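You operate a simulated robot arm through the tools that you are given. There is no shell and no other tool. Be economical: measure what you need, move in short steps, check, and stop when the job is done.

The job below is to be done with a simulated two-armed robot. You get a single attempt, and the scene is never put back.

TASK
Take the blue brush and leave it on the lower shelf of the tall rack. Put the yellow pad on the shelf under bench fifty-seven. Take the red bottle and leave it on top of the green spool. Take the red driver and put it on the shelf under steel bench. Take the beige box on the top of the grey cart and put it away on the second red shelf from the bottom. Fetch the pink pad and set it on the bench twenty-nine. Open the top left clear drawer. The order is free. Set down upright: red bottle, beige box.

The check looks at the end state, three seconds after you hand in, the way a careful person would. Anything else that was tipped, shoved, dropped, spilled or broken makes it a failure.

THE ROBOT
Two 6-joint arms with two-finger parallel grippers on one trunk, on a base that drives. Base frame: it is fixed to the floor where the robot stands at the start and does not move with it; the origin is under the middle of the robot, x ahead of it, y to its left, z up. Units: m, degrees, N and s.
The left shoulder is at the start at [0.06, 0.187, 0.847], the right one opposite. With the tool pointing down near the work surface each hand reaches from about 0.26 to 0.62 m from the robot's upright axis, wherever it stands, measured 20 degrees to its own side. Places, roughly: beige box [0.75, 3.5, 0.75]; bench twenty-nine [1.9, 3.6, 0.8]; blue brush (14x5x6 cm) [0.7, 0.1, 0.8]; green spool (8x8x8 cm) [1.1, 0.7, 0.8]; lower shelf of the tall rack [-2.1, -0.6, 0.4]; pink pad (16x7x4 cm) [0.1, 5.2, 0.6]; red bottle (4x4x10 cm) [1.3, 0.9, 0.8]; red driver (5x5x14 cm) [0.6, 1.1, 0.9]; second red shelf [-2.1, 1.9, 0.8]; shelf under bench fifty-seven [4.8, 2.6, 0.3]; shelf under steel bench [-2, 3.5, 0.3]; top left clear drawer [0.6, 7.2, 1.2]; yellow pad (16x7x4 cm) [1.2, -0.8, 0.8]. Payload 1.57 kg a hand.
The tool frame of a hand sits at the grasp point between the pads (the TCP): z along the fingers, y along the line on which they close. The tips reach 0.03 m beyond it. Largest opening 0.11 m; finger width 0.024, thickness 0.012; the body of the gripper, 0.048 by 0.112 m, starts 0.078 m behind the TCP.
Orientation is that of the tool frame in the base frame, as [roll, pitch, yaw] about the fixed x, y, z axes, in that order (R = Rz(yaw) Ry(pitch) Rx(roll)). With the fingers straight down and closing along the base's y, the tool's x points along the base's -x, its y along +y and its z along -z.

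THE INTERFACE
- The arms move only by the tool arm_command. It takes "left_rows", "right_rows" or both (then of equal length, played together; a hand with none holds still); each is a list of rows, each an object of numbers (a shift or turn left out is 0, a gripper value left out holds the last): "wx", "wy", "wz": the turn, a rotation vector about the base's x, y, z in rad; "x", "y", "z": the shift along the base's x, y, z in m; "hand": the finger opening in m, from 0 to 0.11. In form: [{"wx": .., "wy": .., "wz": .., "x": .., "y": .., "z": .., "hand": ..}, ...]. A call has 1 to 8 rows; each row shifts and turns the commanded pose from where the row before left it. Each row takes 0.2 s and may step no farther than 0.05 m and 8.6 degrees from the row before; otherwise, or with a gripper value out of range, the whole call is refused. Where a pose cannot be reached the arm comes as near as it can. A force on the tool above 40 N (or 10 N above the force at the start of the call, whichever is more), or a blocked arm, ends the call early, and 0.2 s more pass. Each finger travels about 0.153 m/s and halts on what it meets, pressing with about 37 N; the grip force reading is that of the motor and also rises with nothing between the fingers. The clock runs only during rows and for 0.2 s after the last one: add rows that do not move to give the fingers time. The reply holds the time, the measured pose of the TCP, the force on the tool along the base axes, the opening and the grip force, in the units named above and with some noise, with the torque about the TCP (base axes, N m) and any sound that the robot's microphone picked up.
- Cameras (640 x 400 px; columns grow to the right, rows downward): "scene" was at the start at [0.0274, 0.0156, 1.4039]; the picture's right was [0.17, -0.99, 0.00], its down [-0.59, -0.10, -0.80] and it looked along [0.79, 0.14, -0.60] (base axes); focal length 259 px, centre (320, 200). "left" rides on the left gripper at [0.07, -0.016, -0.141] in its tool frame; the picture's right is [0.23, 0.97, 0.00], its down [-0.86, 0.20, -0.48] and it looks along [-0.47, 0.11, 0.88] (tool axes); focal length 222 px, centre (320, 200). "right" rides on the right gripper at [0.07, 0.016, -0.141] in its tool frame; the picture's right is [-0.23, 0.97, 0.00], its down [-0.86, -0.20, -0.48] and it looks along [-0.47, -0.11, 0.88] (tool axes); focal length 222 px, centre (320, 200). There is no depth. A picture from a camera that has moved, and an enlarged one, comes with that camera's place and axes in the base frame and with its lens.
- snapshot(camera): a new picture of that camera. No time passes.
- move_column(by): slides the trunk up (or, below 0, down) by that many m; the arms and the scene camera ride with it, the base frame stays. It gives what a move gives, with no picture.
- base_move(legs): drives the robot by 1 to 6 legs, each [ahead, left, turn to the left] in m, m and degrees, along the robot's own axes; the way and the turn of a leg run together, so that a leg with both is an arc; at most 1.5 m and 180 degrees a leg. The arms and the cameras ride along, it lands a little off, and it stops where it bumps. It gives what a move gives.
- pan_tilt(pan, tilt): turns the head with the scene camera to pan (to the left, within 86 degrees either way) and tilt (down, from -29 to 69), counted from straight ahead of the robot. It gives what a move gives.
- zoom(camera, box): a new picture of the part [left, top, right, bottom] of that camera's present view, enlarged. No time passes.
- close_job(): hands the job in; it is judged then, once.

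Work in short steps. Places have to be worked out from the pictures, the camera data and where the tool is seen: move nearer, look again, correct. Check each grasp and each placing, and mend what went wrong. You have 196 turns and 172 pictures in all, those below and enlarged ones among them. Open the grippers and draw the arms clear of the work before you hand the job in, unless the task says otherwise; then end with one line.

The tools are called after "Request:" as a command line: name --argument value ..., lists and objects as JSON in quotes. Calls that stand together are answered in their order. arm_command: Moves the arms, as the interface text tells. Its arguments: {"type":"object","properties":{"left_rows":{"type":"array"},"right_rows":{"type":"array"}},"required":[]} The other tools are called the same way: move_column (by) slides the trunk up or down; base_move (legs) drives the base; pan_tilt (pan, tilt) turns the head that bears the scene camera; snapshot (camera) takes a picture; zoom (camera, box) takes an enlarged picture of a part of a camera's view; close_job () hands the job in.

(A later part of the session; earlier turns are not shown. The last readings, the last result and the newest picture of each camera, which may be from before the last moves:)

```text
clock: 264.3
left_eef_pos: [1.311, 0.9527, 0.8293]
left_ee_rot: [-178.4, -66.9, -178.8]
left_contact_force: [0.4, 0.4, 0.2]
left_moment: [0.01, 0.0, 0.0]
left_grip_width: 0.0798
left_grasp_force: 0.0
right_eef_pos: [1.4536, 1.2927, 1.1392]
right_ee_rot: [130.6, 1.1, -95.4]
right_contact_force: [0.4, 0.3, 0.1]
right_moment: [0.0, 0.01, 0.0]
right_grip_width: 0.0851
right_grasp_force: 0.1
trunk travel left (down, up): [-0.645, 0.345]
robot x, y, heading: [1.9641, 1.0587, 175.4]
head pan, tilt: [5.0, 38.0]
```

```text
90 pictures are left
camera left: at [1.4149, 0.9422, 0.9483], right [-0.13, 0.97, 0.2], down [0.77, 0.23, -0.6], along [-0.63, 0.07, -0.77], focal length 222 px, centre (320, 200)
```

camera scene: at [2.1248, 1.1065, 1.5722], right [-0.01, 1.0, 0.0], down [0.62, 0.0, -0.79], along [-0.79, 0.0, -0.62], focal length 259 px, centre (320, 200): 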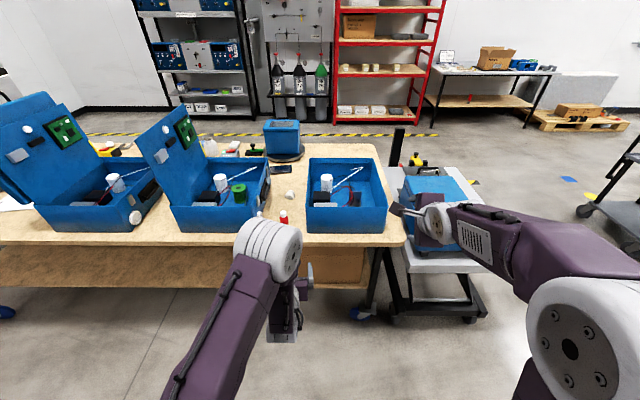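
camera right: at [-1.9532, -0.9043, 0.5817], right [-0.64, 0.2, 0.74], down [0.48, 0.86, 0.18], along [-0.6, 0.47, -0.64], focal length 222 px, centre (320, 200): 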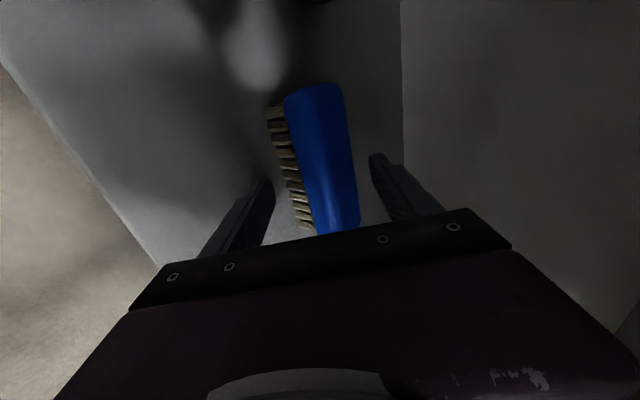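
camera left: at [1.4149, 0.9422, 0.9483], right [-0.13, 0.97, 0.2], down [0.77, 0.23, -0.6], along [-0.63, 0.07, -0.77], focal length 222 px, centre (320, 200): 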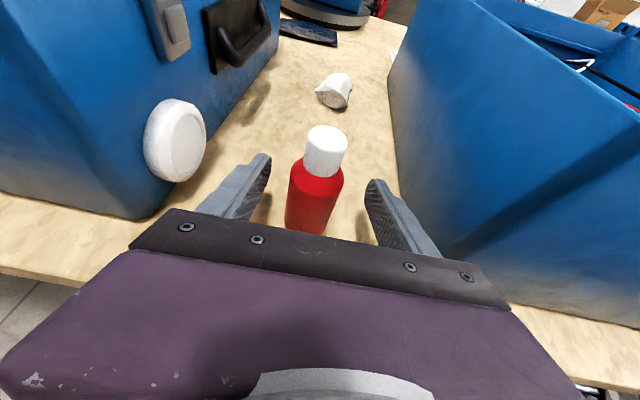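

Bottle is between the pads. Close and lift with the trunk.

Request:
arm_command --left_rows '[{"hand": 0.06}, {"hand": 0.03}, {"hand": 0.02}, {"hand": 0.02}, {}]'

Request:
move_column --by 0.25

Request:
snapshot --camera "left"

Request:
snapshot --camera "scene"

```text
clock: 265.5
left_eef_pos: [1.3107, 0.9523, 0.8301]
left_ee_rot: [-178.6, -66.9, -178.7]
left_contact_force: [0.4, 0.7, 0.5]
left_moment: [0.09, 0.08, -0.04]
left_grip_width: 0.0364
left_grasp_force: 37.0
right_eef_pos: [1.4536, 1.2932, 1.1381]
right_ee_rot: [130.5, 1.2, -95.3]
right_contact_force: [0.2, -0.1, 0.1]
right_moment: [-0.01, 0.0, -0.02]
right_grip_width: 0.0852
right_grasp_force: 0.1
trunk travel left (down, up): [-0.645, 0.345]
robot x, y, heading: [1.9678, 1.06, 175.0]
head pan, tilt: [5.0, 38.0]
```

```text
clock: 268.1
left_eef_pos: [1.3109, 0.9537, 1.0792]
left_ee_rot: [-178.6, -66.9, -178.7]
left_contact_force: [-0.5, 0.6, -1.0]
left_moment: [0.02, -0.02, -0.02]
left_grip_width: 0.0364
left_grasp_force: 37.0
right_eef_pos: [1.4535, 1.292, 1.39]
right_ee_rot: [130.5, 1.1, -95.3]
right_contact_force: [0.5, -0.2, 0.3]
right_moment: [0.02, 0.0, 0.03]
right_grip_width: 0.0851
right_grasp_force: 0.0
trunk travel left (down, up): [-0.895, 0.095]
robot x, y, heading: [1.9686, 1.0597, 175.1]
head pan, tilt: [5.0, 38.0]
```

```text
89 pictures are left
camera left: at [1.4148, 0.9423, 1.1981], right [-0.13, 0.97, 0.2], down [0.77, 0.23, -0.6], along [-0.63, 0.07, -0.77], focal length 222 px, centre (320, 200)
```

left: 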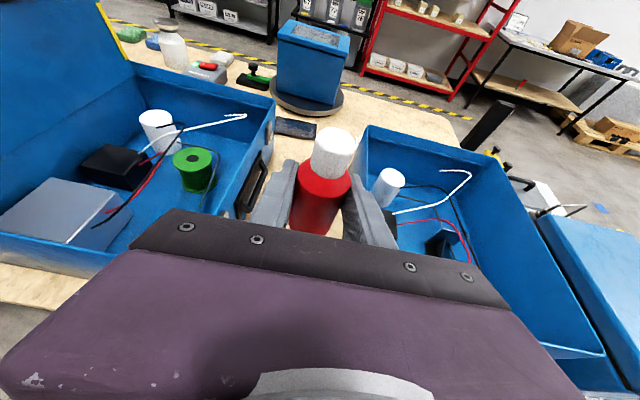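

```text
88 pictures are left
camera scene: at [1.9386, 1.0558, 1.8221], right [0.0, 1.0, 0.0], down [0.62, 0.0, -0.79], along [-0.79, 0.0, -0.62], focal length 259 px, centre (320, 200)
```

scene: 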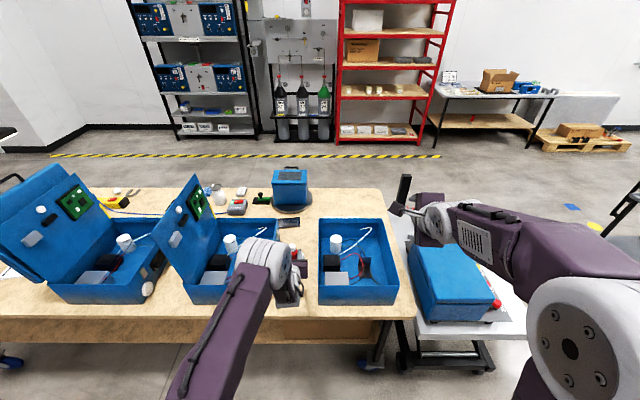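

Bottle held upright. Spool centre re-estimated ≈(1.112, 0.713). Move base so the bottle comes near above it, then re-look.

Request:
base_move --legs '[[0.109, 0.248, 0]]'

Request:
snapshot --camera "left"

Request:
snapshot --camera "scene"

```text
clock: 270.1
left_eef_pos: [1.1846, 0.7083, 1.0809]
left_ee_rot: [-178.3, -67.0, -178.9]
left_contact_force: [0.8, 0.2, -0.6]
left_moment: [0.03, 0.0, 0.02]
left_grip_width: 0.0362
left_grasp_force: 36.7
right_eef_pos: [1.3265, 1.0472, 1.3894]
right_ee_rot: [130.6, 1.1, -95.3]
right_contact_force: [0.2, 0.7, 0.0]
right_moment: [0.0, 0.02, -0.02]
right_grip_width: 0.085
right_grasp_force: 0.0
trunk travel left (down, up): [-0.895, 0.095]
robot x, y, heading: [1.837, 0.8109, 175.4]
head pan, tilt: [5.0, 38.0]
```

```text
87 pictures are left
camera left: at [1.2887, 0.6964, 1.1989], right [-0.13, 0.97, 0.2], down [0.77, 0.23, -0.6], along [-0.63, 0.07, -0.77], focal length 222 px, centre (320, 200)
```

left: 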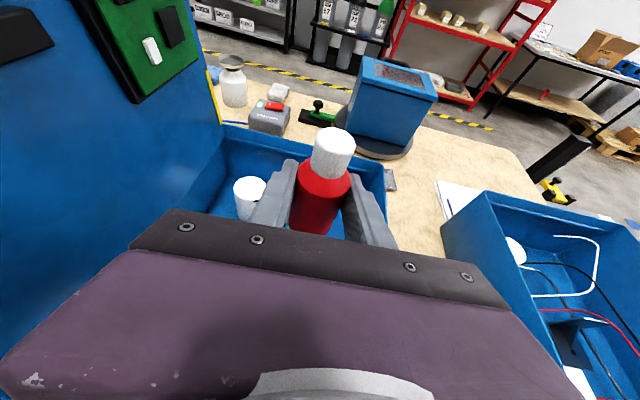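

```text
86 pictures are left
camera scene: at [1.8128, 0.8117, 1.8222], right [0.0, 1.0, 0.0], down [0.62, 0.0, -0.79], along [-0.79, 0.0, -0.62], focal length 259 px, centre (320, 200)
```

scene: 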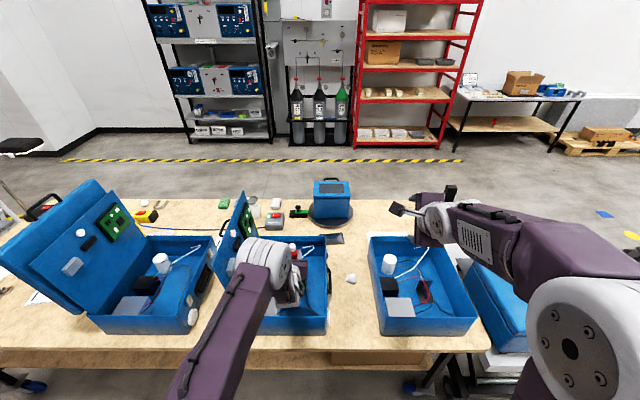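

Spool should be at (1.11, 0.713) (scene estimate bias-corrected with the bottle). Extend 7 cm, shift 8 mm, and lower with the trunk 0.11.

Request:
arm_command --left_rows '[{"x": -0.025, "y": 0.004}, {"x": -0.025, "y": 0.004}, {"x": -0.02}, {}]'

Request:
move_column --by -0.11

Request:
snapshot --camera "left"

Request:
zoom --camera "scene" --box '[200, 170, 360, 330]'

```text
clock: 271.1
left_eef_pos: [1.1134, 0.7131, 1.0806]
left_ee_rot: [-178.5, -67.0, -178.6]
left_contact_force: [0.9, 0.6, -0.3]
left_moment: [0.01, 0.02, 0.01]
left_grip_width: 0.0362
left_grasp_force: 36.8
right_eef_pos: [1.3256, 1.0443, 1.3899]
right_ee_rot: [130.6, 1.1, -95.2]
right_contact_force: [-0.9, -1.2, 0.6]
right_moment: [-0.01, -0.02, -0.01]
right_grip_width: 0.0849
right_grasp_force: 0.1
trunk travel left (down, up): [-0.895, 0.095]
robot x, y, heading: [1.8356, 0.8155, 175.3]
head pan, tilt: [5.0, 38.0]
```

```text
clock: 272.5
left_eef_pos: [1.1137, 0.7127, 0.9707]
left_ee_rot: [-178.6, -66.9, -178.7]
left_contact_force: [0.0, 0.4, -1.3]
left_moment: [0.01, 0.0, 0.02]
left_grip_width: 0.0364
left_grasp_force: 36.9
right_eef_pos: [1.3258, 1.0437, 1.2796]
right_ee_rot: [130.7, 1.2, -95.2]
right_contact_force: [0.2, 0.4, -0.1]
right_moment: [-0.03, -0.03, -0.02]
right_grip_width: 0.0851
right_grasp_force: 0.1
trunk travel left (down, up): [-0.785, 0.205]
robot x, y, heading: [1.8401, 0.8137, 175.3]
head pan, tilt: [5.0, 38.0]
```

```text
85 pictures are left
camera left: at [1.2172, 0.7027, 1.0891], right [-0.13, 0.97, 0.2], down [0.77, 0.23, -0.6], along [-0.63, 0.07, -0.77], focal length 222 px, centre (320, 200)
```

left: 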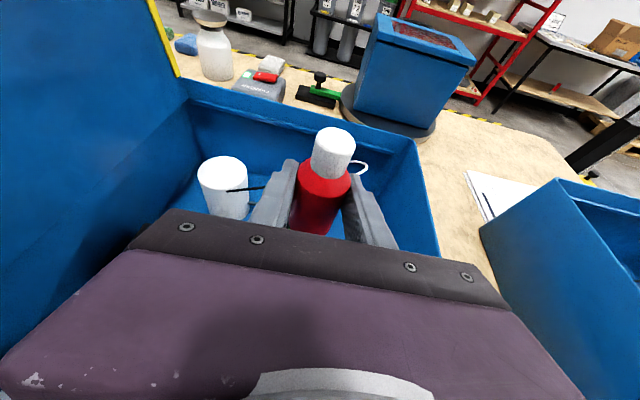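

```text
2.50 times, centred on (280, 250) of scene
camera zoom: at [1.8116, 0.8089, 1.7122], right [0.0, 1.0, 0.0], down [0.62, 0.0, -0.79], along [-0.79, 0.0, -0.62], focal length 648 px, centre (420, 75)
```

zoom: 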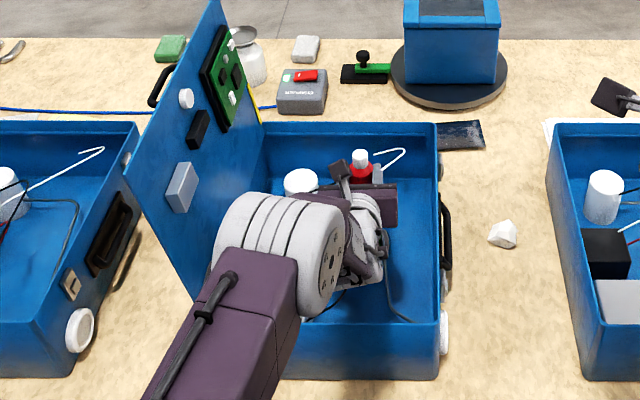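

The wire hook is at ≈(0.97, 0.77), clear of the fingertips. I lower gently to feel the spool.

Request:
move_column --by -0.04

Request:
arm_command --left_rows '[{"z": -0.005}, {}, {"z": -0.005}, {}]'

```text
clock: 273.3
left_eef_pos: [1.1126, 0.7134, 0.9301]
left_ee_rot: [-178.6, -67.0, -178.6]
left_contact_force: [0.6, 0.1, -1.3]
left_moment: [-0.01, 0.0, 0.02]
left_grip_width: 0.0362
left_grasp_force: 37.1
right_eef_pos: [1.3265, 1.0451, 1.2396]
right_ee_rot: [130.6, 1.1, -95.2]
right_contact_force: [-0.3, -0.1, -0.4]
right_moment: [0.0, -0.02, -0.01]
right_grip_width: 0.0852
right_grasp_force: 0.0
trunk travel left (down, up): [-0.745, 0.245]
robot x, y, heading: [1.834, 0.8124, 175.3]
head pan, tilt: [5.0, 38.0]
```

```text
clock: 274.3
left_eef_pos: [1.1135, 0.7131, 0.9193]
left_ee_rot: [-178.6, -66.9, -178.6]
left_contact_force: [0.2, 0.7, -1.3]
left_moment: [0.0, 0.01, 0.04]
left_grip_width: 0.0362
left_grasp_force: 36.8
right_eef_pos: [1.3265, 1.0439, 1.2398]
right_ee_rot: [130.6, 1.2, -95.2]
right_contact_force: [-0.6, 1.1, 0.2]
right_moment: [-0.01, 0.0, 0.01]
right_grip_width: 0.0849
right_grasp_force: 0.0
trunk travel left (down, up): [-0.745, 0.245]
robot x, y, heading: [1.835, 0.813, 175.1]
head pan, tilt: [5.0, 38.0]
```

Request:
arm_command --left_rows '[{"z": -0.004}, {}, {"z": -0.004}, {}]'

Request:
arm_command --left_rows '[{"z": -0.004}, {}, {"z": -0.004}, {}]'

```text
clock: 275.3
left_eef_pos: [1.1141, 0.7134, 0.912]
left_ee_rot: [-178.6, -66.9, -178.6]
left_contact_force: [0.1, 0.0, -0.6]
left_moment: [-0.02, 0.0, -0.03]
left_grip_width: 0.0365
left_grasp_force: 37.4
right_eef_pos: [1.3257, 1.0452, 1.2402]
right_ee_rot: [130.5, 1.2, -95.2]
right_contact_force: [0.1, -0.2, 0.8]
right_moment: [0.0, 0.0, 0.0]
right_grip_width: 0.0852
right_grasp_force: 0.0
trunk travel left (down, up): [-0.745, 0.245]
robot x, y, heading: [1.834, 0.8113, 175.2]
head pan, tilt: [5.0, 38.0]
```

```text
clock: 276.3
left_eef_pos: [1.1134, 0.7125, 0.903]
left_ee_rot: [-178.6, -66.9, -178.7]
left_contact_force: [-1.0, 0.8, -0.9]
left_moment: [-0.01, 0.03, -0.08]
left_grip_width: 0.0364
left_grasp_force: 36.8
right_eef_pos: [1.3265, 1.0436, 1.2402]
right_ee_rot: [130.6, 1.3, -95.2]
right_contact_force: [-1.1, 0.5, 0.0]
right_moment: [0.0, 0.0, -0.01]
right_grip_width: 0.0849
right_grasp_force: 0.1
trunk travel left (down, up): [-0.745, 0.245]
robot x, y, heading: [1.8367, 0.8165, 175.3]
head pan, tilt: [5.0, 38.0]
```

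No contact yet at 0.903; peek before continuing.

Request:
zoom --camera "left" --box '[180, 110, 440, 250]'

Request:
arm_command --left_rows '[{"z": -0.004}, {}, {"z": -0.003}, {}]'

```text
2.46 times, centred on (310, 180) of left
camera zoom: at [1.2176, 0.7021, 1.0225], right [-0.13, 0.97, 0.2], down [0.77, 0.23, -0.6], along [-0.63, 0.07, -0.77], focal length 547 px, centre (345, 249)
```

zoom: 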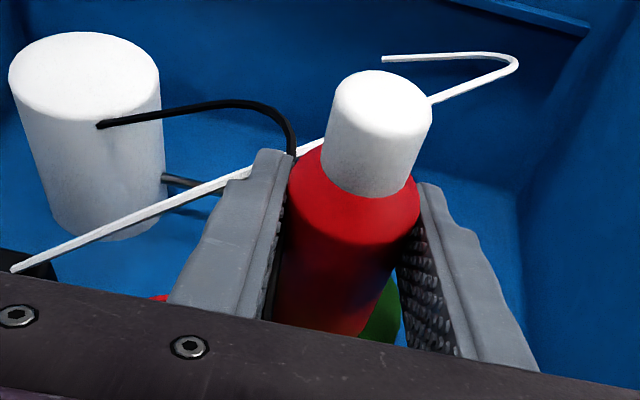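

```text
clock: 277.3
left_eef_pos: [1.1136, 0.7129, 0.9038]
left_ee_rot: [-178.6, -67.5, -178.6]
left_contact_force: [-4.0, -0.8, 25.3]
left_moment: [0.26, 0.17, 0.01]
left_grip_width: 0.0362
left_grasp_force: 37.1
right_eef_pos: [1.3296, 1.0448, 1.2418]
right_ee_rot: [130.4, 1.2, -95.2]
right_contact_force: [0.1, -0.6, 0.6]
right_moment: [-0.02, -0.03, 0.0]
right_grip_width: 0.0848
right_grasp_force: 0.0
trunk travel left (down, up): [-0.745, 0.245]
robot x, y, heading: [1.8379, 0.8137, 175.0]
head pan, tilt: [5.0, 38.0]
```

Contact with the spool, and green is visible beside the bottle base as expected. I relieve the pressure, then open just to 6 cm.

Request:
arm_command --left_rows '[{"z": 0.006}, {}, {"hand": 0.042}, {"hand": 0.05}, {"hand": 0.06}, {}]'

Request:
zoom --camera "left" --box '[180, 110, 440, 250]'

```text
clock: 278.7
left_eef_pos: [1.1144, 0.7126, 0.9035]
left_ee_rot: [-178.5, -66.9, -178.6]
left_contact_force: [0.3, -0.7, 0.7]
left_moment: [0.02, -0.01, -0.01]
left_grip_width: 0.0602
left_grasp_force: 0.0
right_eef_pos: [1.3256, 1.0449, 1.2394]
right_ee_rot: [130.6, 1.1, -95.1]
right_contact_force: [0.2, -0.2, -0.2]
right_moment: [-0.01, -0.01, 0.01]
right_grip_width: 0.0848
right_grasp_force: 0.1
trunk travel left (down, up): [-0.745, 0.245]
robot x, y, heading: [1.8376, 0.8148, 175.2]
head pan, tilt: [5.0, 38.0]
```

```text
2.46 times, centred on (310, 180) of left
camera zoom: at [1.2173, 0.702, 1.0229], right [-0.13, 0.97, 0.2], down [0.77, 0.23, -0.6], along [-0.63, 0.07, -0.77], focal length 547 px, centre (345, 249)
```

zoom: 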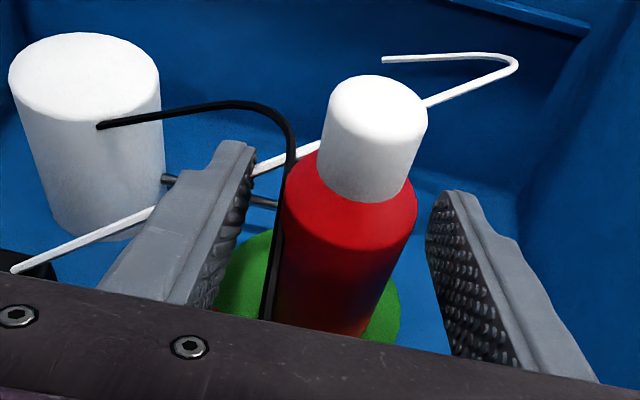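

The bottle stands on the spool. I centre the fingers by 4 mm and rise straight up with the trunk.

Request:
arm_command --left_rows '[{"y": 0.004}, {}]'

Request:
move_column --by 0.15

Request:
snapshot --camera "left"

```text
clock: 279.3
left_eef_pos: [1.1129, 0.7154, 0.9045]
left_ee_rot: [-178.5, -66.9, -178.6]
left_contact_force: [0.9, -0.2, 0.1]
left_moment: [0.0, 0.03, 0.01]
left_grip_width: 0.0597
left_grasp_force: 0.1
right_eef_pos: [1.3273, 1.0439, 1.2406]
right_ee_rot: [130.5, 1.3, -95.2]
right_contact_force: [0.8, -0.2, 0.0]
right_moment: [-0.01, -0.02, 0.0]
right_grip_width: 0.0849
right_grasp_force: 0.0
trunk travel left (down, up): [-0.745, 0.245]
robot x, y, heading: [1.8362, 0.8078, 175.2]
head pan, tilt: [5.0, 38.0]
```

```text
clock: 281.1
left_eef_pos: [1.1143, 0.7169, 1.0526]
left_ee_rot: [-178.7, -66.9, -178.6]
left_contact_force: [-0.4, 0.2, -0.1]
left_moment: [0.03, 0.01, 0.0]
left_grip_width: 0.0598
left_grasp_force: 0.1
right_eef_pos: [1.3268, 1.0442, 1.3898]
right_ee_rot: [130.7, 1.2, -95.2]
right_contact_force: [0.6, -0.5, 0.0]
right_moment: [0.01, 0.01, 0.03]
right_grip_width: 0.0851
right_grasp_force: 0.0
trunk travel left (down, up): [-0.895, 0.095]
robot x, y, heading: [1.8389, 0.8143, 175.3]
head pan, tilt: [5.0, 38.0]
```

```text
81 pictures are left
camera left: at [1.2169, 0.706, 1.1726], right [-0.13, 0.97, 0.2], down [0.77, 0.23, -0.6], along [-0.63, 0.07, -0.77], focal length 222 px, centre (320, 200)
```

left: 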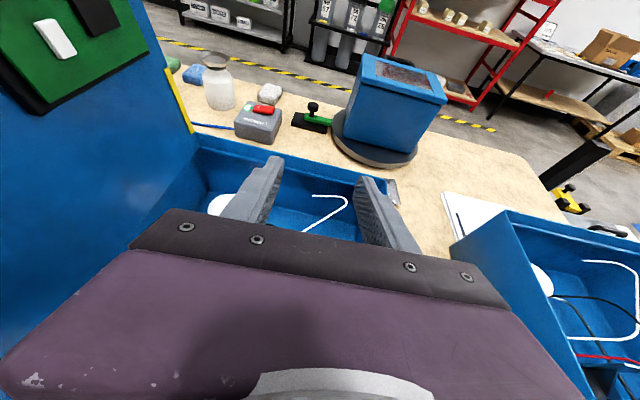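

Clear above. Back the base out and verify the bottle.

Request:
base_move --legs '[[-0.35, 0, 4.7]]'

Request:
zoom --camera "scene" --box '[160, 130, 360, 255]'

Request:
snapshot --camera "left"

```text
clock: 283.3
left_eef_pos: [1.4685, 0.6447, 1.051]
left_ee_rot: [-178.5, -66.8, -174.2]
left_contact_force: [0.0, -0.2, -1.3]
left_moment: [0.01, 0.04, 0.01]
left_grip_width: 0.0602
left_grasp_force: 0.1
right_eef_pos: [1.6543, 0.9888, 1.3889]
right_ee_rot: [130.8, 1.2, -90.6]
right_contact_force: [0.3, 0.3, 0.2]
right_moment: [0.0, -0.04, 0.0]
right_grip_width: 0.0851
right_grasp_force: 0.2
trunk travel left (down, up): [-0.895, 0.095]
robot x, y, heading: [2.1827, 0.7991, 179.8]
head pan, tilt: [5.0, 38.0]
```

```text
3.20 times, centred on (260, 192) of scene
camera zoom: at [2.1557, 0.7921, 1.8221], right [-0.08, 1.0, 0.0], down [0.61, 0.05, -0.79], along [-0.78, -0.07, -0.62], focal length 829 px, centre (512, 224)
```

zoom: 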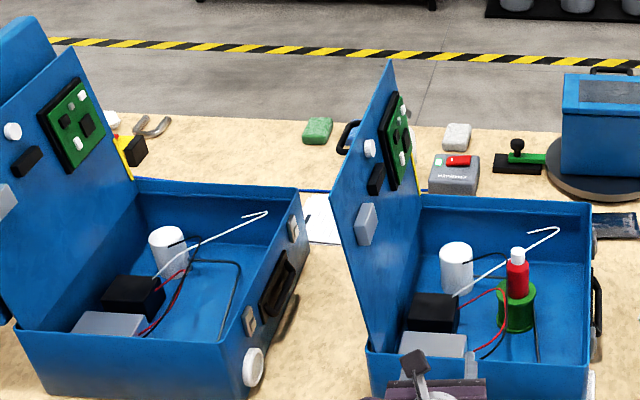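

```text
79 pictures are left
camera left: at [1.5725, 0.6419, 1.1714], right [-0.21, 0.96, 0.2], down [0.75, 0.29, -0.6], along [-0.63, 0.02, -0.78], focal length 222 px, centre (320, 200)
```

left: 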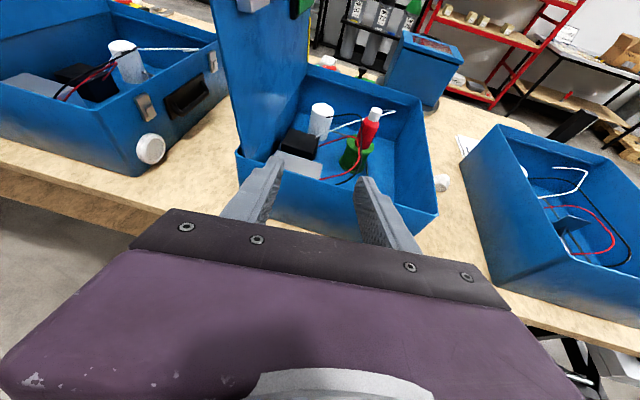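

Bottle done. Now strafe to the yellow pad at the bench's other end.

Request:
base_move --legs '[[0, 1.4, 0]]'

Request:
move_column --by -0.15

Request:
snapshot --camera "scene"

Request:
snapshot --camera "left"

```text
clock: 290.4
left_eef_pos: [1.4668, -0.777, 1.0537]
left_ee_rot: [-178.4, -66.9, -174.2]
left_contact_force: [0.8, 0.6, 0.4]
left_moment: [-0.01, 0.02, 0.02]
left_grip_width: 0.06
left_grasp_force: 0.0
right_eef_pos: [1.6523, -0.4346, 1.3893]
right_ee_rot: [130.7, 1.3, -90.6]
right_contact_force: [-0.1, -0.3, 0.6]
right_moment: [-0.01, 0.02, 0.02]
right_grip_width: 0.085
right_grasp_force: 0.1
trunk travel left (down, up): [-0.895, 0.095]
robot x, y, heading: [2.1839, -0.6239, 179.7]
head pan, tilt: [5.0, 38.0]
```

```text
clock: 292.2
left_eef_pos: [1.4666, -0.7787, 0.9038]
left_ee_rot: [-178.6, -66.9, -174.1]
left_contact_force: [0.6, -0.5, -0.5]
left_moment: [0.0, 0.01, 0.07]
left_grip_width: 0.0601
left_grasp_force: 0.1
right_eef_pos: [1.6522, -0.4337, 1.2396]
right_ee_rot: [130.7, 1.3, -90.7]
right_contact_force: [-0.1, 0.0, -0.5]
right_moment: [0.04, 0.01, -0.02]
right_grip_width: 0.0852
right_grasp_force: 0.0
trunk travel left (down, up): [-0.745, 0.245]
robot x, y, heading: [2.1801, -0.6243, 179.6]
head pan, tilt: [5.0, 38.0]
```

```text
78 pictures are left
camera scene: at [2.1551, -0.6311, 1.6722], right [-0.08, 1.0, 0.0], down [0.61, 0.05, -0.79], along [-0.79, -0.07, -0.62], focal length 259 px, centre (320, 200)
```

scene: 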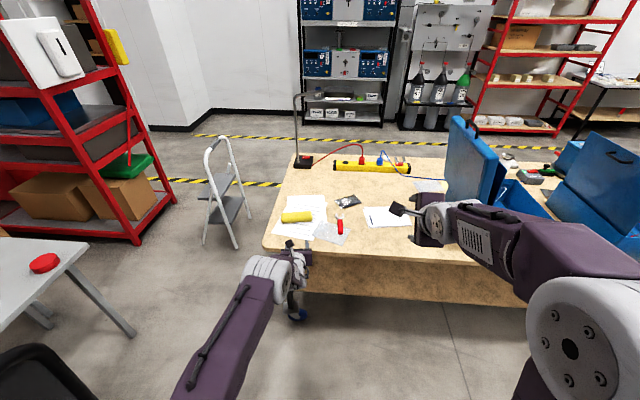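

```text
77 pictures are left
camera left: at [1.5703, -0.7804, 1.0228], right [-0.21, 0.96, 0.2], down [0.75, 0.29, -0.6], along [-0.63, 0.02, -0.77], focal length 222 px, centre (320, 200)
```

left: 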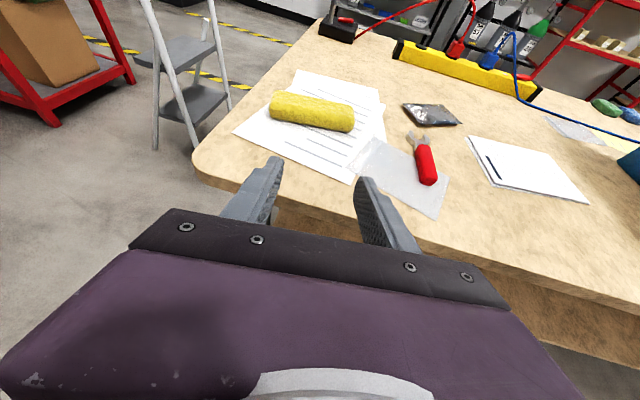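

The yellow pad lies at ≈(1.20, -0.83), long axis nearly along y, so the right hand (closing along x) suits. I point the right hand down again, retract the left hand, then drive.

Request:
arm_command --right_rows '[{"wy": -0.145, "y": -0.015}, {"wy": -0.145, "y": -0.015}, {"wy": -0.145, "y": -0.015}, {"wy": -0.145, "y": -0.015}, {"wy": -0.145, "y": -0.015}, {"wy": -0.14, "y": -0.015, "hand": 0.11}, {"y": -0.01}]' --left_rows '[{"x": 0.03}, {"x": 0.03}, {"x": 0.03}, {"x": 0.03}, {"x": 0.03}, {"x": 0.03}, {"x": 0.02}]'

Request:
snapshot --camera "right"

```text
clock: 293.8
left_eef_pos: [1.6676, -0.7768, 0.9026]
left_ee_rot: [-178.7, -67.0, -174.2]
left_contact_force: [-1.1, 0.0, -0.6]
left_moment: [0.03, 0.0, -0.01]
left_grip_width: 0.0597
left_grasp_force: 0.1
right_eef_pos: [1.6518, -0.5319, 1.221]
right_ee_rot: [-179.8, 1.3, -89.6]
right_contact_force: [-0.2, -0.5, 0.1]
right_moment: [0.03, 0.04, 0.01]
right_grip_width: 0.1096
right_grasp_force: 0.1
right hand out of reach, approached as far as the arm can: row 6
trunk travel left (down, up): [-0.745, 0.245]
robot x, y, heading: [2.1797, -0.6224, 179.8]
head pan, tilt: [5.0, 38.0]
```

```text
76 pictures are left
camera right: at [1.6354, -0.6059, 1.3612], right [-0.98, 0.22, 0.0], down [0.19, 0.85, 0.5], along [0.11, 0.49, -0.87], focal length 222 px, centre (320, 200)
```

right: 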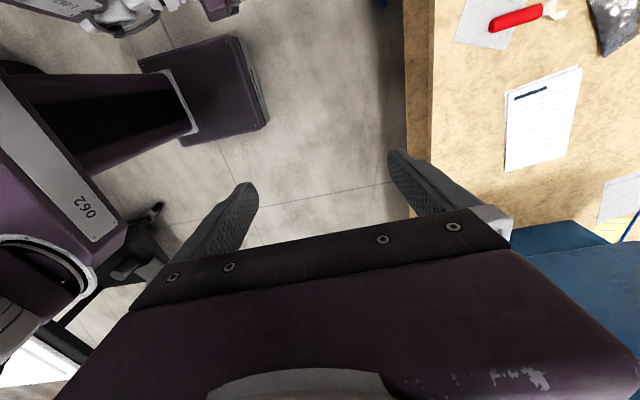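

Good. Now drive over the pad: ahead 0.43, left 0.30.

Request:
base_move --legs '[[0, 0.298, 0], [0.43, 0, 0]]'

Request:
arm_command --right_rows '[{"z": -0.04}, {"z": -0.04}, {"z": -0.04}, {"z": -0.04}, {"z": -0.04}, {"z": -0.04}, {}]'

Request:
snapshot --camera "right"

Request:
snapshot --camera "scene"

```text
clock: 297.9
left_eef_pos: [1.24, -1.0669, 0.9029]
left_ee_rot: [-178.6, -66.9, -173.4]
left_contact_force: [-1.1, -0.4, 0.1]
left_moment: [-0.01, -0.03, -0.02]
left_grip_width: 0.0603
left_grasp_force: 0.0
right_eef_pos: [1.2212, -0.8225, 1.2225]
right_ee_rot: [-179.9, 1.2, -88.9]
right_contact_force: [0.5, 0.0, 0.5]
right_moment: [-0.02, 0.03, 0.0]
right_grip_width: 0.11
right_grasp_force: 0.1
trunk travel left (down, up): [-0.745, 0.245]
robot x, y, heading: [1.7512, -0.9115, -179.6]
head pan, tilt: [5.0, 38.0]
```

```text
clock: 299.6
left_eef_pos: [1.2409, -1.068, 0.9027]
left_ee_rot: [-178.6, -66.8, -173.5]
left_contact_force: [0.2, -0.2, 0.1]
left_moment: [0.0, 0.01, -0.02]
left_grip_width: 0.0599
left_grasp_force: 0.0
right_eef_pos: [1.2195, -0.8247, 0.9806]
right_ee_rot: [-179.7, 1.4, -88.9]
right_contact_force: [0.7, 0.4, 0.0]
right_moment: [0.01, 0.0, -0.02]
right_grip_width: 0.1101
right_grasp_force: 0.1
trunk travel left (down, up): [-0.745, 0.245]
robot x, y, heading: [1.7498, -0.9111, -179.7]
head pan, tilt: [5.0, 38.0]
```

```text
75 pictures are left
camera right: at [1.2041, -0.8986, 1.1206], right [-0.98, 0.21, 0.0], down [0.18, 0.85, 0.5], along [0.1, 0.49, -0.87], focal length 222 px, centre (320, 200)
```

right: 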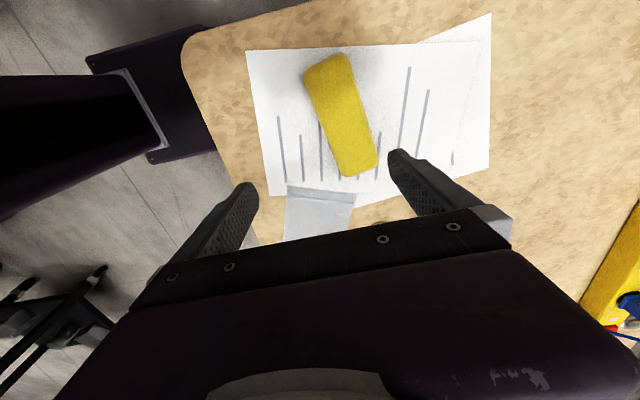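

```text
74 pictures are left
camera scene: at [1.7269, -0.9168, 1.6722], right [-0.09, 1.0, 0.0], down [0.61, 0.06, -0.79], along [-0.78, -0.07, -0.62], focal length 259 px, centre (320, 200)
```

scene: 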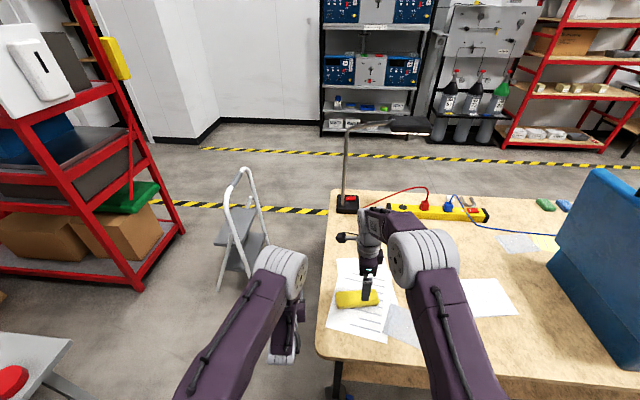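

Pad centre (1.18, -0.834), rotated ~8°. Adjust and descend.

Request:
arm_command --right_rows '[{"x": -0.02, "y": -0.005, "wz": 0.06}, {"x": -0.018, "y": -0.005, "wz": 0.06}, {"z": -0.04}, {"z": -0.04}, {"z": -0.04}, {}]'

Request:
snapshot --camera "right"

```text
clock: 300.9
left_eef_pos: [1.241, -1.0669, 0.903]
left_ee_rot: [-178.6, -66.9, -173.5]
left_contact_force: [-0.6, -0.7, -0.7]
left_moment: [0.0, 0.01, -0.03]
left_grip_width: 0.0599
left_grasp_force: 0.1
right_eef_pos: [1.1835, -0.8335, 0.8598]
right_ee_rot: [-179.8, 1.2, -81.9]
right_contact_force: [0.0, -0.2, -0.7]
right_moment: [-0.02, 0.04, -0.01]
right_grip_width: 0.1102
right_grasp_force: 0.1
trunk travel left (down, up): [-0.745, 0.245]
robot x, y, heading: [1.7517, -0.9109, -179.5]
head pan, tilt: [5.0, 38.0]
```

```text
73 pictures are left
camera right: at [1.177, -0.9081, 0.9998], right [-1.0, 0.09, 0.0], down [0.08, 0.86, 0.5], along [0.04, 0.5, -0.87], focal length 222 px, centre (320, 200)
```

right: 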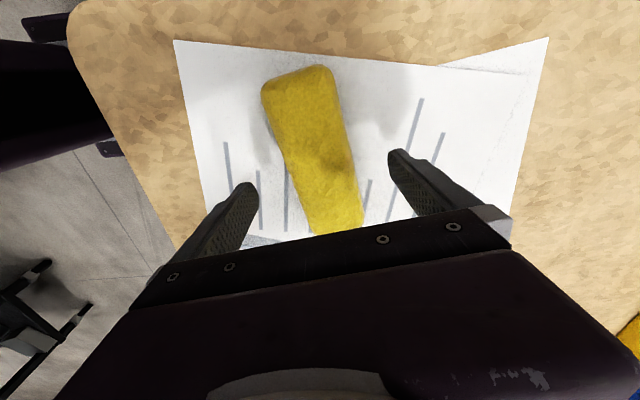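

Well centred. Lower 4.5 cm and close.

Request:
arm_command --right_rows '[{"z": -0.025}, {"z": -0.018}, {}, {"hand": 0.08}, {"hand": 0.05}, {"hand": 0.04}, {"hand": 0.04}]'

Request:
arm_command --right_rows '[{"z": 0.03}, {"z": 0.04}, {"z": 0.04}, {"z": 0.04}, {}]'

Request:
snapshot --camera "right"

```text
clock: 302.6
left_eef_pos: [1.2404, -1.0674, 0.9025]
left_ee_rot: [-178.6, -66.8, -173.5]
left_contact_force: [-0.6, 0.1, 0.0]
left_moment: [0.01, -0.01, 0.03]
left_grip_width: 0.0601
left_grasp_force: 0.0
right_eef_pos: [1.1831, -0.8328, 0.8178]
right_ee_rot: [-180.0, 1.3, -82.1]
right_contact_force: [-0.5, -0.7, -0.6]
right_moment: [0.02, 0.0, -0.03]
right_grip_width: 0.0618
right_grasp_force: 37.1
trunk travel left (down, up): [-0.745, 0.245]
robot x, y, heading: [1.7476, -0.91, -179.5]
head pan, tilt: [5.0, 38.0]
```

```text
clock: 303.8
left_eef_pos: [1.2404, -1.0667, 0.9026]
left_ee_rot: [-178.6, -66.9, -173.6]
left_contact_force: [0.8, 0.3, -1.1]
left_moment: [0.03, 0.02, -0.02]
left_grip_width: 0.06
left_grasp_force: 0.1
right_eef_pos: [1.1824, -0.8339, 0.9652]
right_ee_rot: [-179.7, 1.2, -81.9]
right_contact_force: [-0.3, -0.6, -0.9]
right_moment: [-0.01, 0.0, -0.01]
right_grip_width: 0.0614
right_grasp_force: 36.8
trunk travel left (down, up): [-0.745, 0.245]
robot x, y, heading: [1.7494, -0.9075, -179.8]
head pan, tilt: [5.0, 38.0]
```

```text
72 pictures are left
camera right: at [1.1751, -0.9085, 1.1056], right [-1.0, 0.09, 0.0], down [0.08, 0.86, 0.5], along [0.04, 0.5, -0.87], focal length 222 px, centre (320, 200)
```

right: 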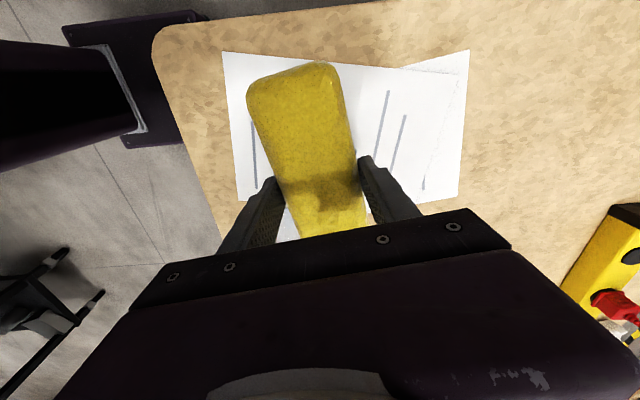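

Pad is held. I back off and strafe (still facing -x) along the open lane to y≈2.1, then turn toward bench 57.

Request:
base_move --legs '[[-0.45, 0, 0], [0, -1.5, 0], [0, -1.5, 0], [0, 0, -90], [0, 0, -90]]'

Request:
pan_tilt --pan 0 --tilt 30

Request:
snapshot --camera "scene"

```text
clock: 328.3
left_eef_pos: [2.6835, 2.2654, 0.9023]
left_ee_rot: [-178.6, -66.9, 5.8]
left_contact_force: [-0.6, -0.4, 0.2]
left_moment: [-0.01, 0.0, -0.01]
left_grip_width: 0.0601
left_grasp_force: 0.0
right_eef_pos: [2.7395, 2.0326, 0.9649]
right_ee_rot: [-179.8, 1.4, 97.3]
right_contact_force: [0.6, 0.2, -0.2]
right_moment: [0.0, -0.05, 0.02]
right_grip_width: 0.0606
right_grasp_force: 36.7
trunk travel left (down, up): [-0.745, 0.245]
robot x, y, heading: [2.1688, 2.1159, -0.5]
head pan, tilt: [5.0, 38.0]
```

```text
clock: 329.0
left_eef_pos: [2.6836, 2.2662, 0.9019]
left_ee_rot: [-178.6, -66.9, 5.7]
left_contact_force: [0.0, 0.2, 0.3]
left_moment: [-0.04, 0.02, -0.01]
left_grip_width: 0.0602
left_grasp_force: 0.0
right_eef_pos: [2.7392, 2.0318, 0.9662]
right_ee_rot: [-179.7, 1.3, 97.2]
right_contact_force: [0.4, -0.5, 0.1]
right_moment: [-0.02, 0.0, -0.01]
right_grip_width: 0.0609
right_grasp_force: 37.1
trunk travel left (down, up): [-0.745, 0.245]
robot x, y, heading: [2.1724, 2.1169, -0.4]
head pan, tilt: [0.0, 30.0]
```

```text
71 pictures are left
camera scene: at [2.2037, 2.1159, 1.6844], right [-0.01, -1.0, 0.0], down [-0.5, 0.0, -0.87], along [0.87, -0.01, -0.5], focal length 259 px, centre (320, 200)
```

scene: 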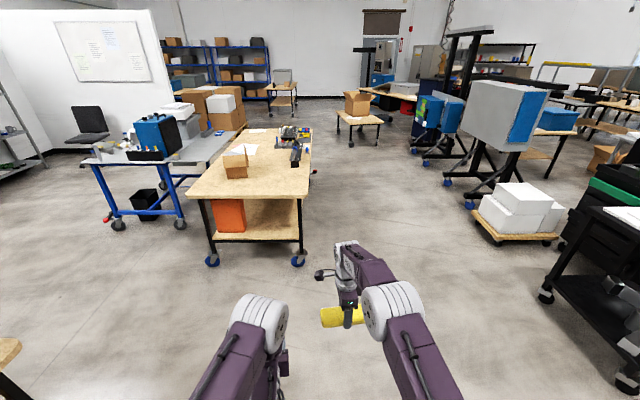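

Bench 57 confirmed ahead (x 3.8–5.6, y 2.2–3.05), its right long side is open. I drive to its right side and turn to face it.

Request:
base_move --legs '[[0, -0.75, 0], [1.3, 0, 0], [1.2, 0, 0], [0, 0, 90]]'

Request:
pan_tilt --pan 0 --tilt 35

Request:
snapshot --camera "scene"

```text
clock: 348.4
left_eef_pos: [4.476, 1.8677, 0.9026]
left_ee_rot: [-178.6, -66.8, 93.6]
left_contact_force: [-0.3, -0.5, 0.4]
left_moment: [-0.01, 0.0, 0.03]
left_grip_width: 0.0601
left_grasp_force: 0.1
right_eef_pos: [4.7125, 1.9131, 0.9658]
right_ee_rot: [-179.9, 1.3, -175.0]
right_contact_force: [-0.1, -0.7, -2.5]
right_moment: [-0.02, 0.01, -0.01]
right_grip_width: 0.0606
right_grasp_force: 36.3
trunk travel left (down, up): [-0.745, 0.245]
robot x, y, heading: [4.6071, 1.3467, 87.3]
head pan, tilt: [0.0, 30.0]
```

```text
clock: 349.1
left_eef_pos: [4.4757, 1.8685, 0.9019]
left_ee_rot: [-178.6, -66.9, 93.5]
left_contact_force: [-0.4, 0.2, -0.6]
left_moment: [-0.01, -0.01, 0.02]
left_grip_width: 0.0601
left_grasp_force: 0.0
right_eef_pos: [4.7123, 1.9131, 0.9672]
right_ee_rot: [-179.8, 1.3, -174.9]
right_contact_force: [0.3, -0.6, -1.6]
right_moment: [-0.06, -0.01, 0.02]
right_grip_width: 0.0608
right_grasp_force: 36.4
trunk travel left (down, up): [-0.745, 0.245]
robot x, y, heading: [4.6053, 1.3478, 87.3]
head pan, tilt: [0.0, 35.0]
```

```text
70 pictures are left
camera scene: at [4.6102, 1.3784, 1.6767], right [1.0, -0.04, 0.0], down [-0.03, -0.57, -0.82], along [0.04, 0.82, -0.57], focal length 259 px, centre (320, 200)
```

scene: 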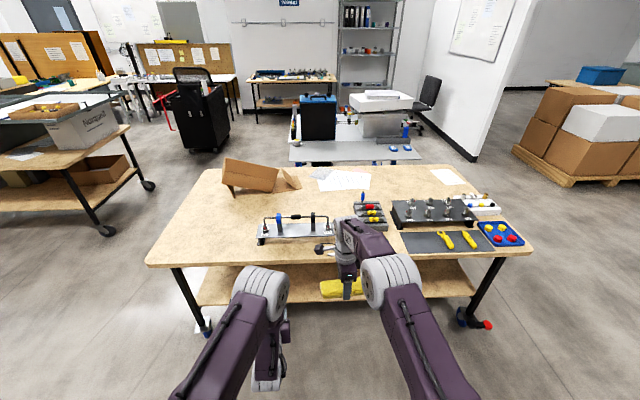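

Shelf under it is clear. I tilt the right hand 50° forward (undoing the yaw), raise the left a bit, then lower the trunk.

Request:
arm_command --right_rows '[{"wz": -0.136}, {"wx": 0.145, "wy": -0.0076}, {"wx": 0.145, "wy": -0.0076}, {"wx": 0.145, "wy": -0.0076}, {"wx": 0.145, "wy": -0.0076}, {"wx": 0.145, "wy": -0.0076}, {"wx": 0.145, "wy": -0.0076}, {}]' --left_rows '[{}, {"z": 0.02}, {"z": 0.02}, {"z": 0.02}, {"z": 0.02}, {"z": 0.02}, {"z": 0.02}, {}]'

Request:
move_column --by -0.4

Request:
move_column --by -0.15

Request:
snapshot --camera "scene"

Request:
snapshot --camera "left"

```text
clock: 350.9
left_eef_pos: [4.4771, 1.8685, 1.0243]
left_ee_rot: [-178.6, -66.8, 93.5]
left_contact_force: [0.8, -0.1, -0.5]
left_moment: [0.02, 0.0, 0.02]
left_grip_width: 0.0599
left_grasp_force: 0.1
right_eef_pos: [4.7003, 2.0482, 1.0404]
right_ee_rot: [131.8, 1.2, 176.3]
right_contact_force: [-0.3, 0.4, -0.5]
right_moment: [0.01, -0.02, -0.01]
right_grip_width: 0.0606
right_grasp_force: 36.5
right hand out of reach, approached as far as the arm can: row 5, 6, 7
trunk travel left (down, up): [-0.745, 0.245]
robot x, y, heading: [4.6039, 1.3451, 87.4]
head pan, tilt: [0.0, 35.0]
```

```text
clock: 354.7
left_eef_pos: [4.476, 1.8684, 0.6244]
left_ee_rot: [-178.5, -66.9, 93.6]
left_contact_force: [0.9, 0.7, 0.8]
left_moment: [-0.01, 0.01, 0.0]
left_grip_width: 0.0598
left_grasp_force: 0.0
right_eef_pos: [4.7015, 2.0478, 0.6413]
right_ee_rot: [131.8, 1.3, 176.2]
right_contact_force: [-0.5, -0.2, -1.1]
right_moment: [0.01, 0.02, -0.03]
right_grip_width: 0.0609
right_grasp_force: 37.2
trunk travel left (down, up): [-0.345, 0.645]
robot x, y, heading: [4.6045, 1.3489, 87.7]
head pan, tilt: [0.0, 35.0]
```

```text
clock: 356.4
left_eef_pos: [4.4756, 1.8688, 0.474]
left_ee_rot: [-178.6, -66.9, 93.6]
left_contact_force: [-0.9, -0.8, -0.1]
left_moment: [-0.02, -0.01, 0.0]
left_grip_width: 0.0601
left_grasp_force: 0.2
right_eef_pos: [4.7004, 2.047, 0.4899]
right_ee_rot: [131.9, 1.3, 176.2]
right_contact_force: [-0.4, -0.2, -0.3]
right_moment: [-0.01, 0.02, 0.02]
right_grip_width: 0.0609
right_grasp_force: 36.8
trunk travel left (down, up): [-0.195, 0.795]
robot x, y, heading: [4.6104, 1.3477, 87.7]
head pan, tilt: [0.0, 35.0]
```

```text
69 pictures are left
camera scene: at [4.6103, 1.3782, 1.1267], right [1.0, -0.04, 0.0], down [-0.03, -0.57, -0.82], along [0.04, 0.82, -0.57], focal length 259 px, centre (320, 200)
```

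scene: 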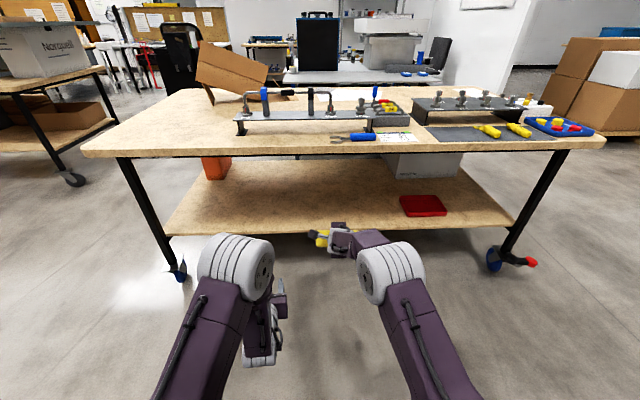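

```text
68 pictures are left
camera left: at [4.4705, 1.7645, 0.5928], right [0.96, 0.17, 0.2], down [0.26, -0.76, -0.6], along [0.05, 0.63, -0.77], focal length 222 px, centre (320, 200)
```

left: 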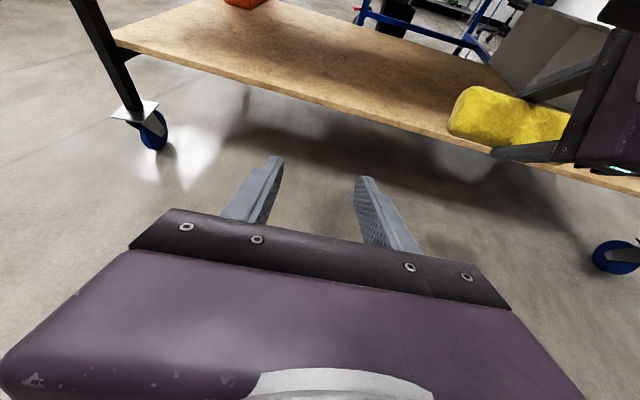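

Shelf edge is at y≈2.28, z≈0.31, empty in front of me. Lower 6 cm more and drive in 0.34.

Request:
move_column --by -0.06

Request:
base_move --legs '[[0.34, 0, 0]]'

Request:
snapshot --camera "scene"

Request:
snapshot --camera "right"

```text
clock: 357.4
left_eef_pos: [4.4756, 1.8681, 0.4145]
left_ee_rot: [-178.7, -66.9, 93.6]
left_contact_force: [0.5, 0.0, -0.3]
left_moment: [0.0, 0.01, -0.02]
left_grip_width: 0.06
left_grasp_force: 0.0
right_eef_pos: [4.7006, 2.0479, 0.4313]
right_ee_rot: [131.8, 1.3, 176.2]
right_contact_force: [-1.1, 0.2, -0.5]
right_moment: [-0.02, 0.03, -0.02]
right_grip_width: 0.0611
right_grasp_force: 37.1
trunk travel left (down, up): [-0.135, 0.855]
robot x, y, heading: [4.6082, 1.3489, 87.4]
head pan, tilt: [0.0, 35.0]
```

```text
clock: 359.6
left_eef_pos: [4.4838, 2.2049, 0.4131]
left_ee_rot: [-178.6, -66.9, 94.1]
left_contact_force: [-0.1, 0.0, 0.1]
left_moment: [-0.02, -0.01, 0.01]
left_grip_width: 0.06
left_grasp_force: 0.0
right_eef_pos: [4.7051, 2.3849, 0.43]
right_ee_rot: [131.9, 1.3, 176.8]
right_contact_force: [0.0, -0.6, -1.0]
right_moment: [-0.02, -0.02, -0.01]
right_grip_width: 0.0609
right_grasp_force: 36.8
trunk travel left (down, up): [-0.135, 0.855]
robot x, y, heading: [4.6246, 1.6822, 88.1]
head pan, tilt: [0.0, 35.0]
```

```text
67 pictures are left
camera scene: at [4.6231, 1.7146, 1.0667], right [1.0, -0.03, 0.0], down [-0.02, -0.57, -0.82], along [0.03, 0.82, -0.57], focal length 259 px, centre (320, 200)
```

scene: 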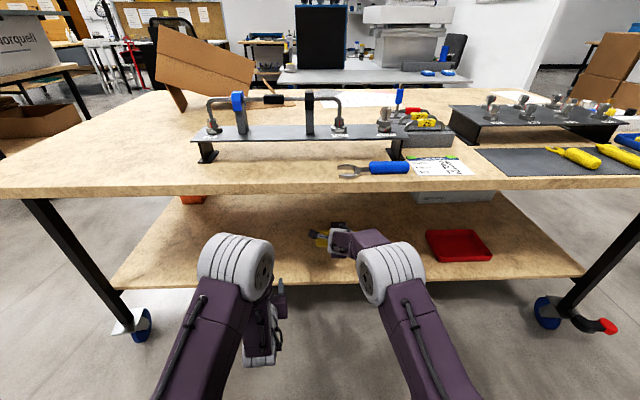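

```text
66 pictures are left
camera right: at [4.6284, 2.2941, 0.5354], right [0.25, 0.64, 0.73], down [0.82, -0.54, 0.19], along [0.51, 0.55, -0.66], focal length 222 px, centre (320, 200)
```

right: 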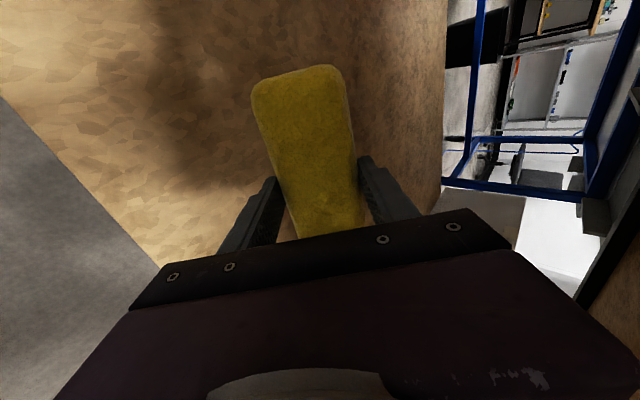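

The pad is over the shelf. Lower slowly.

Request:
arm_command --right_rows '[{"z": -0.02}, {"z": -0.015}, {"z": -0.01}, {}]'

Request:
arm_command --right_rows '[{"z": -0.006}, {}, {"z": -0.006}, {}]'

```text
clock: 360.6
left_eef_pos: [4.4845, 2.2023, 0.414]
left_ee_rot: [-178.7, -66.9, 94.2]
left_contact_force: [0.3, 0.3, 0.6]
left_moment: [-0.02, -0.01, 0.05]
left_grip_width: 0.0598
left_grasp_force: 0.1
right_eef_pos: [4.7043, 2.3953, 0.3915]
right_ee_rot: [132.1, 1.3, 176.8]
right_contact_force: [0.4, -0.4, 0.5]
right_moment: [-0.03, 0.02, -0.03]
right_grip_width: 0.0609
right_grasp_force: 36.9
right hand out of reach, approached as far as the arm can: row 1, 2
trunk travel left (down, up): [-0.135, 0.855]
robot x, y, heading: [4.6235, 1.6848, 88.1]
head pan, tilt: [0.0, 35.0]
```

```text
clock: 361.6
left_eef_pos: [4.4835, 2.204, 0.415]
left_ee_rot: [-178.7, -66.9, 94.2]
left_contact_force: [0.5, 0.1, -0.1]
left_moment: [0.01, -0.01, 0.03]
left_grip_width: 0.0603
left_grasp_force: 0.1
right_eef_pos: [4.7031, 2.4009, 0.3808]
right_ee_rot: [132.1, 1.3, 176.8]
right_contact_force: [-0.3, -2.0, 5.1]
right_moment: [-0.14, 0.05, -0.01]
right_grip_width: 0.0608
right_grasp_force: 36.7
right hand out of reach, approached as far as the arm can: row 1
trunk travel left (down, up): [-0.135, 0.855]
robot x, y, heading: [4.6254, 1.6846, 88.0]
head pan, tilt: [0.0, 35.0]
```

Contact at z≈0.381. Open while easing up.

Request:
arm_command --right_rows '[{"z": 0.005, "hand": 0.07}, {"z": 0.006, "hand": 0.085}, {"z": 0.006, "hand": 0.1}, {"hand": 0.1}, {}]'

Request:
snapshot --camera "right"

```text
clock: 362.8
left_eef_pos: [4.4833, 2.203, 0.4134]
left_ee_rot: [-178.6, -67.0, 94.2]
left_contact_force: [-0.3, 1.2, -0.6]
left_moment: [0.01, -0.02, 0.02]
left_grip_width: 0.06
left_grasp_force: 0.1
right_eef_pos: [4.7055, 2.3968, 0.3965]
right_ee_rot: [131.9, 1.3, 176.6]
right_contact_force: [-0.3, 0.2, 0.2]
right_moment: [0.03, 0.02, -0.03]
right_grip_width: 0.0987
right_grasp_force: 0.0
trunk travel left (down, up): [-0.135, 0.855]
robot x, y, heading: [4.6183, 1.6872, 88.4]
head pan, tilt: [0.0, 35.0]
```

```text
65 pictures are left
camera right: at [4.6272, 2.3067, 0.5005], right [0.25, 0.64, 0.73], down [0.82, -0.54, 0.19], along [0.51, 0.55, -0.66], focal length 222 px, centre (320, 200)
```

right: 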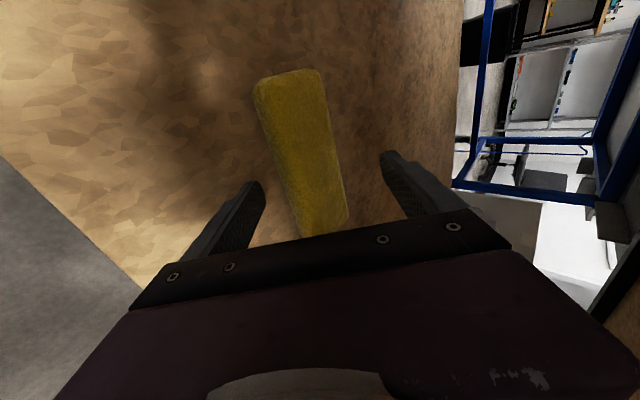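

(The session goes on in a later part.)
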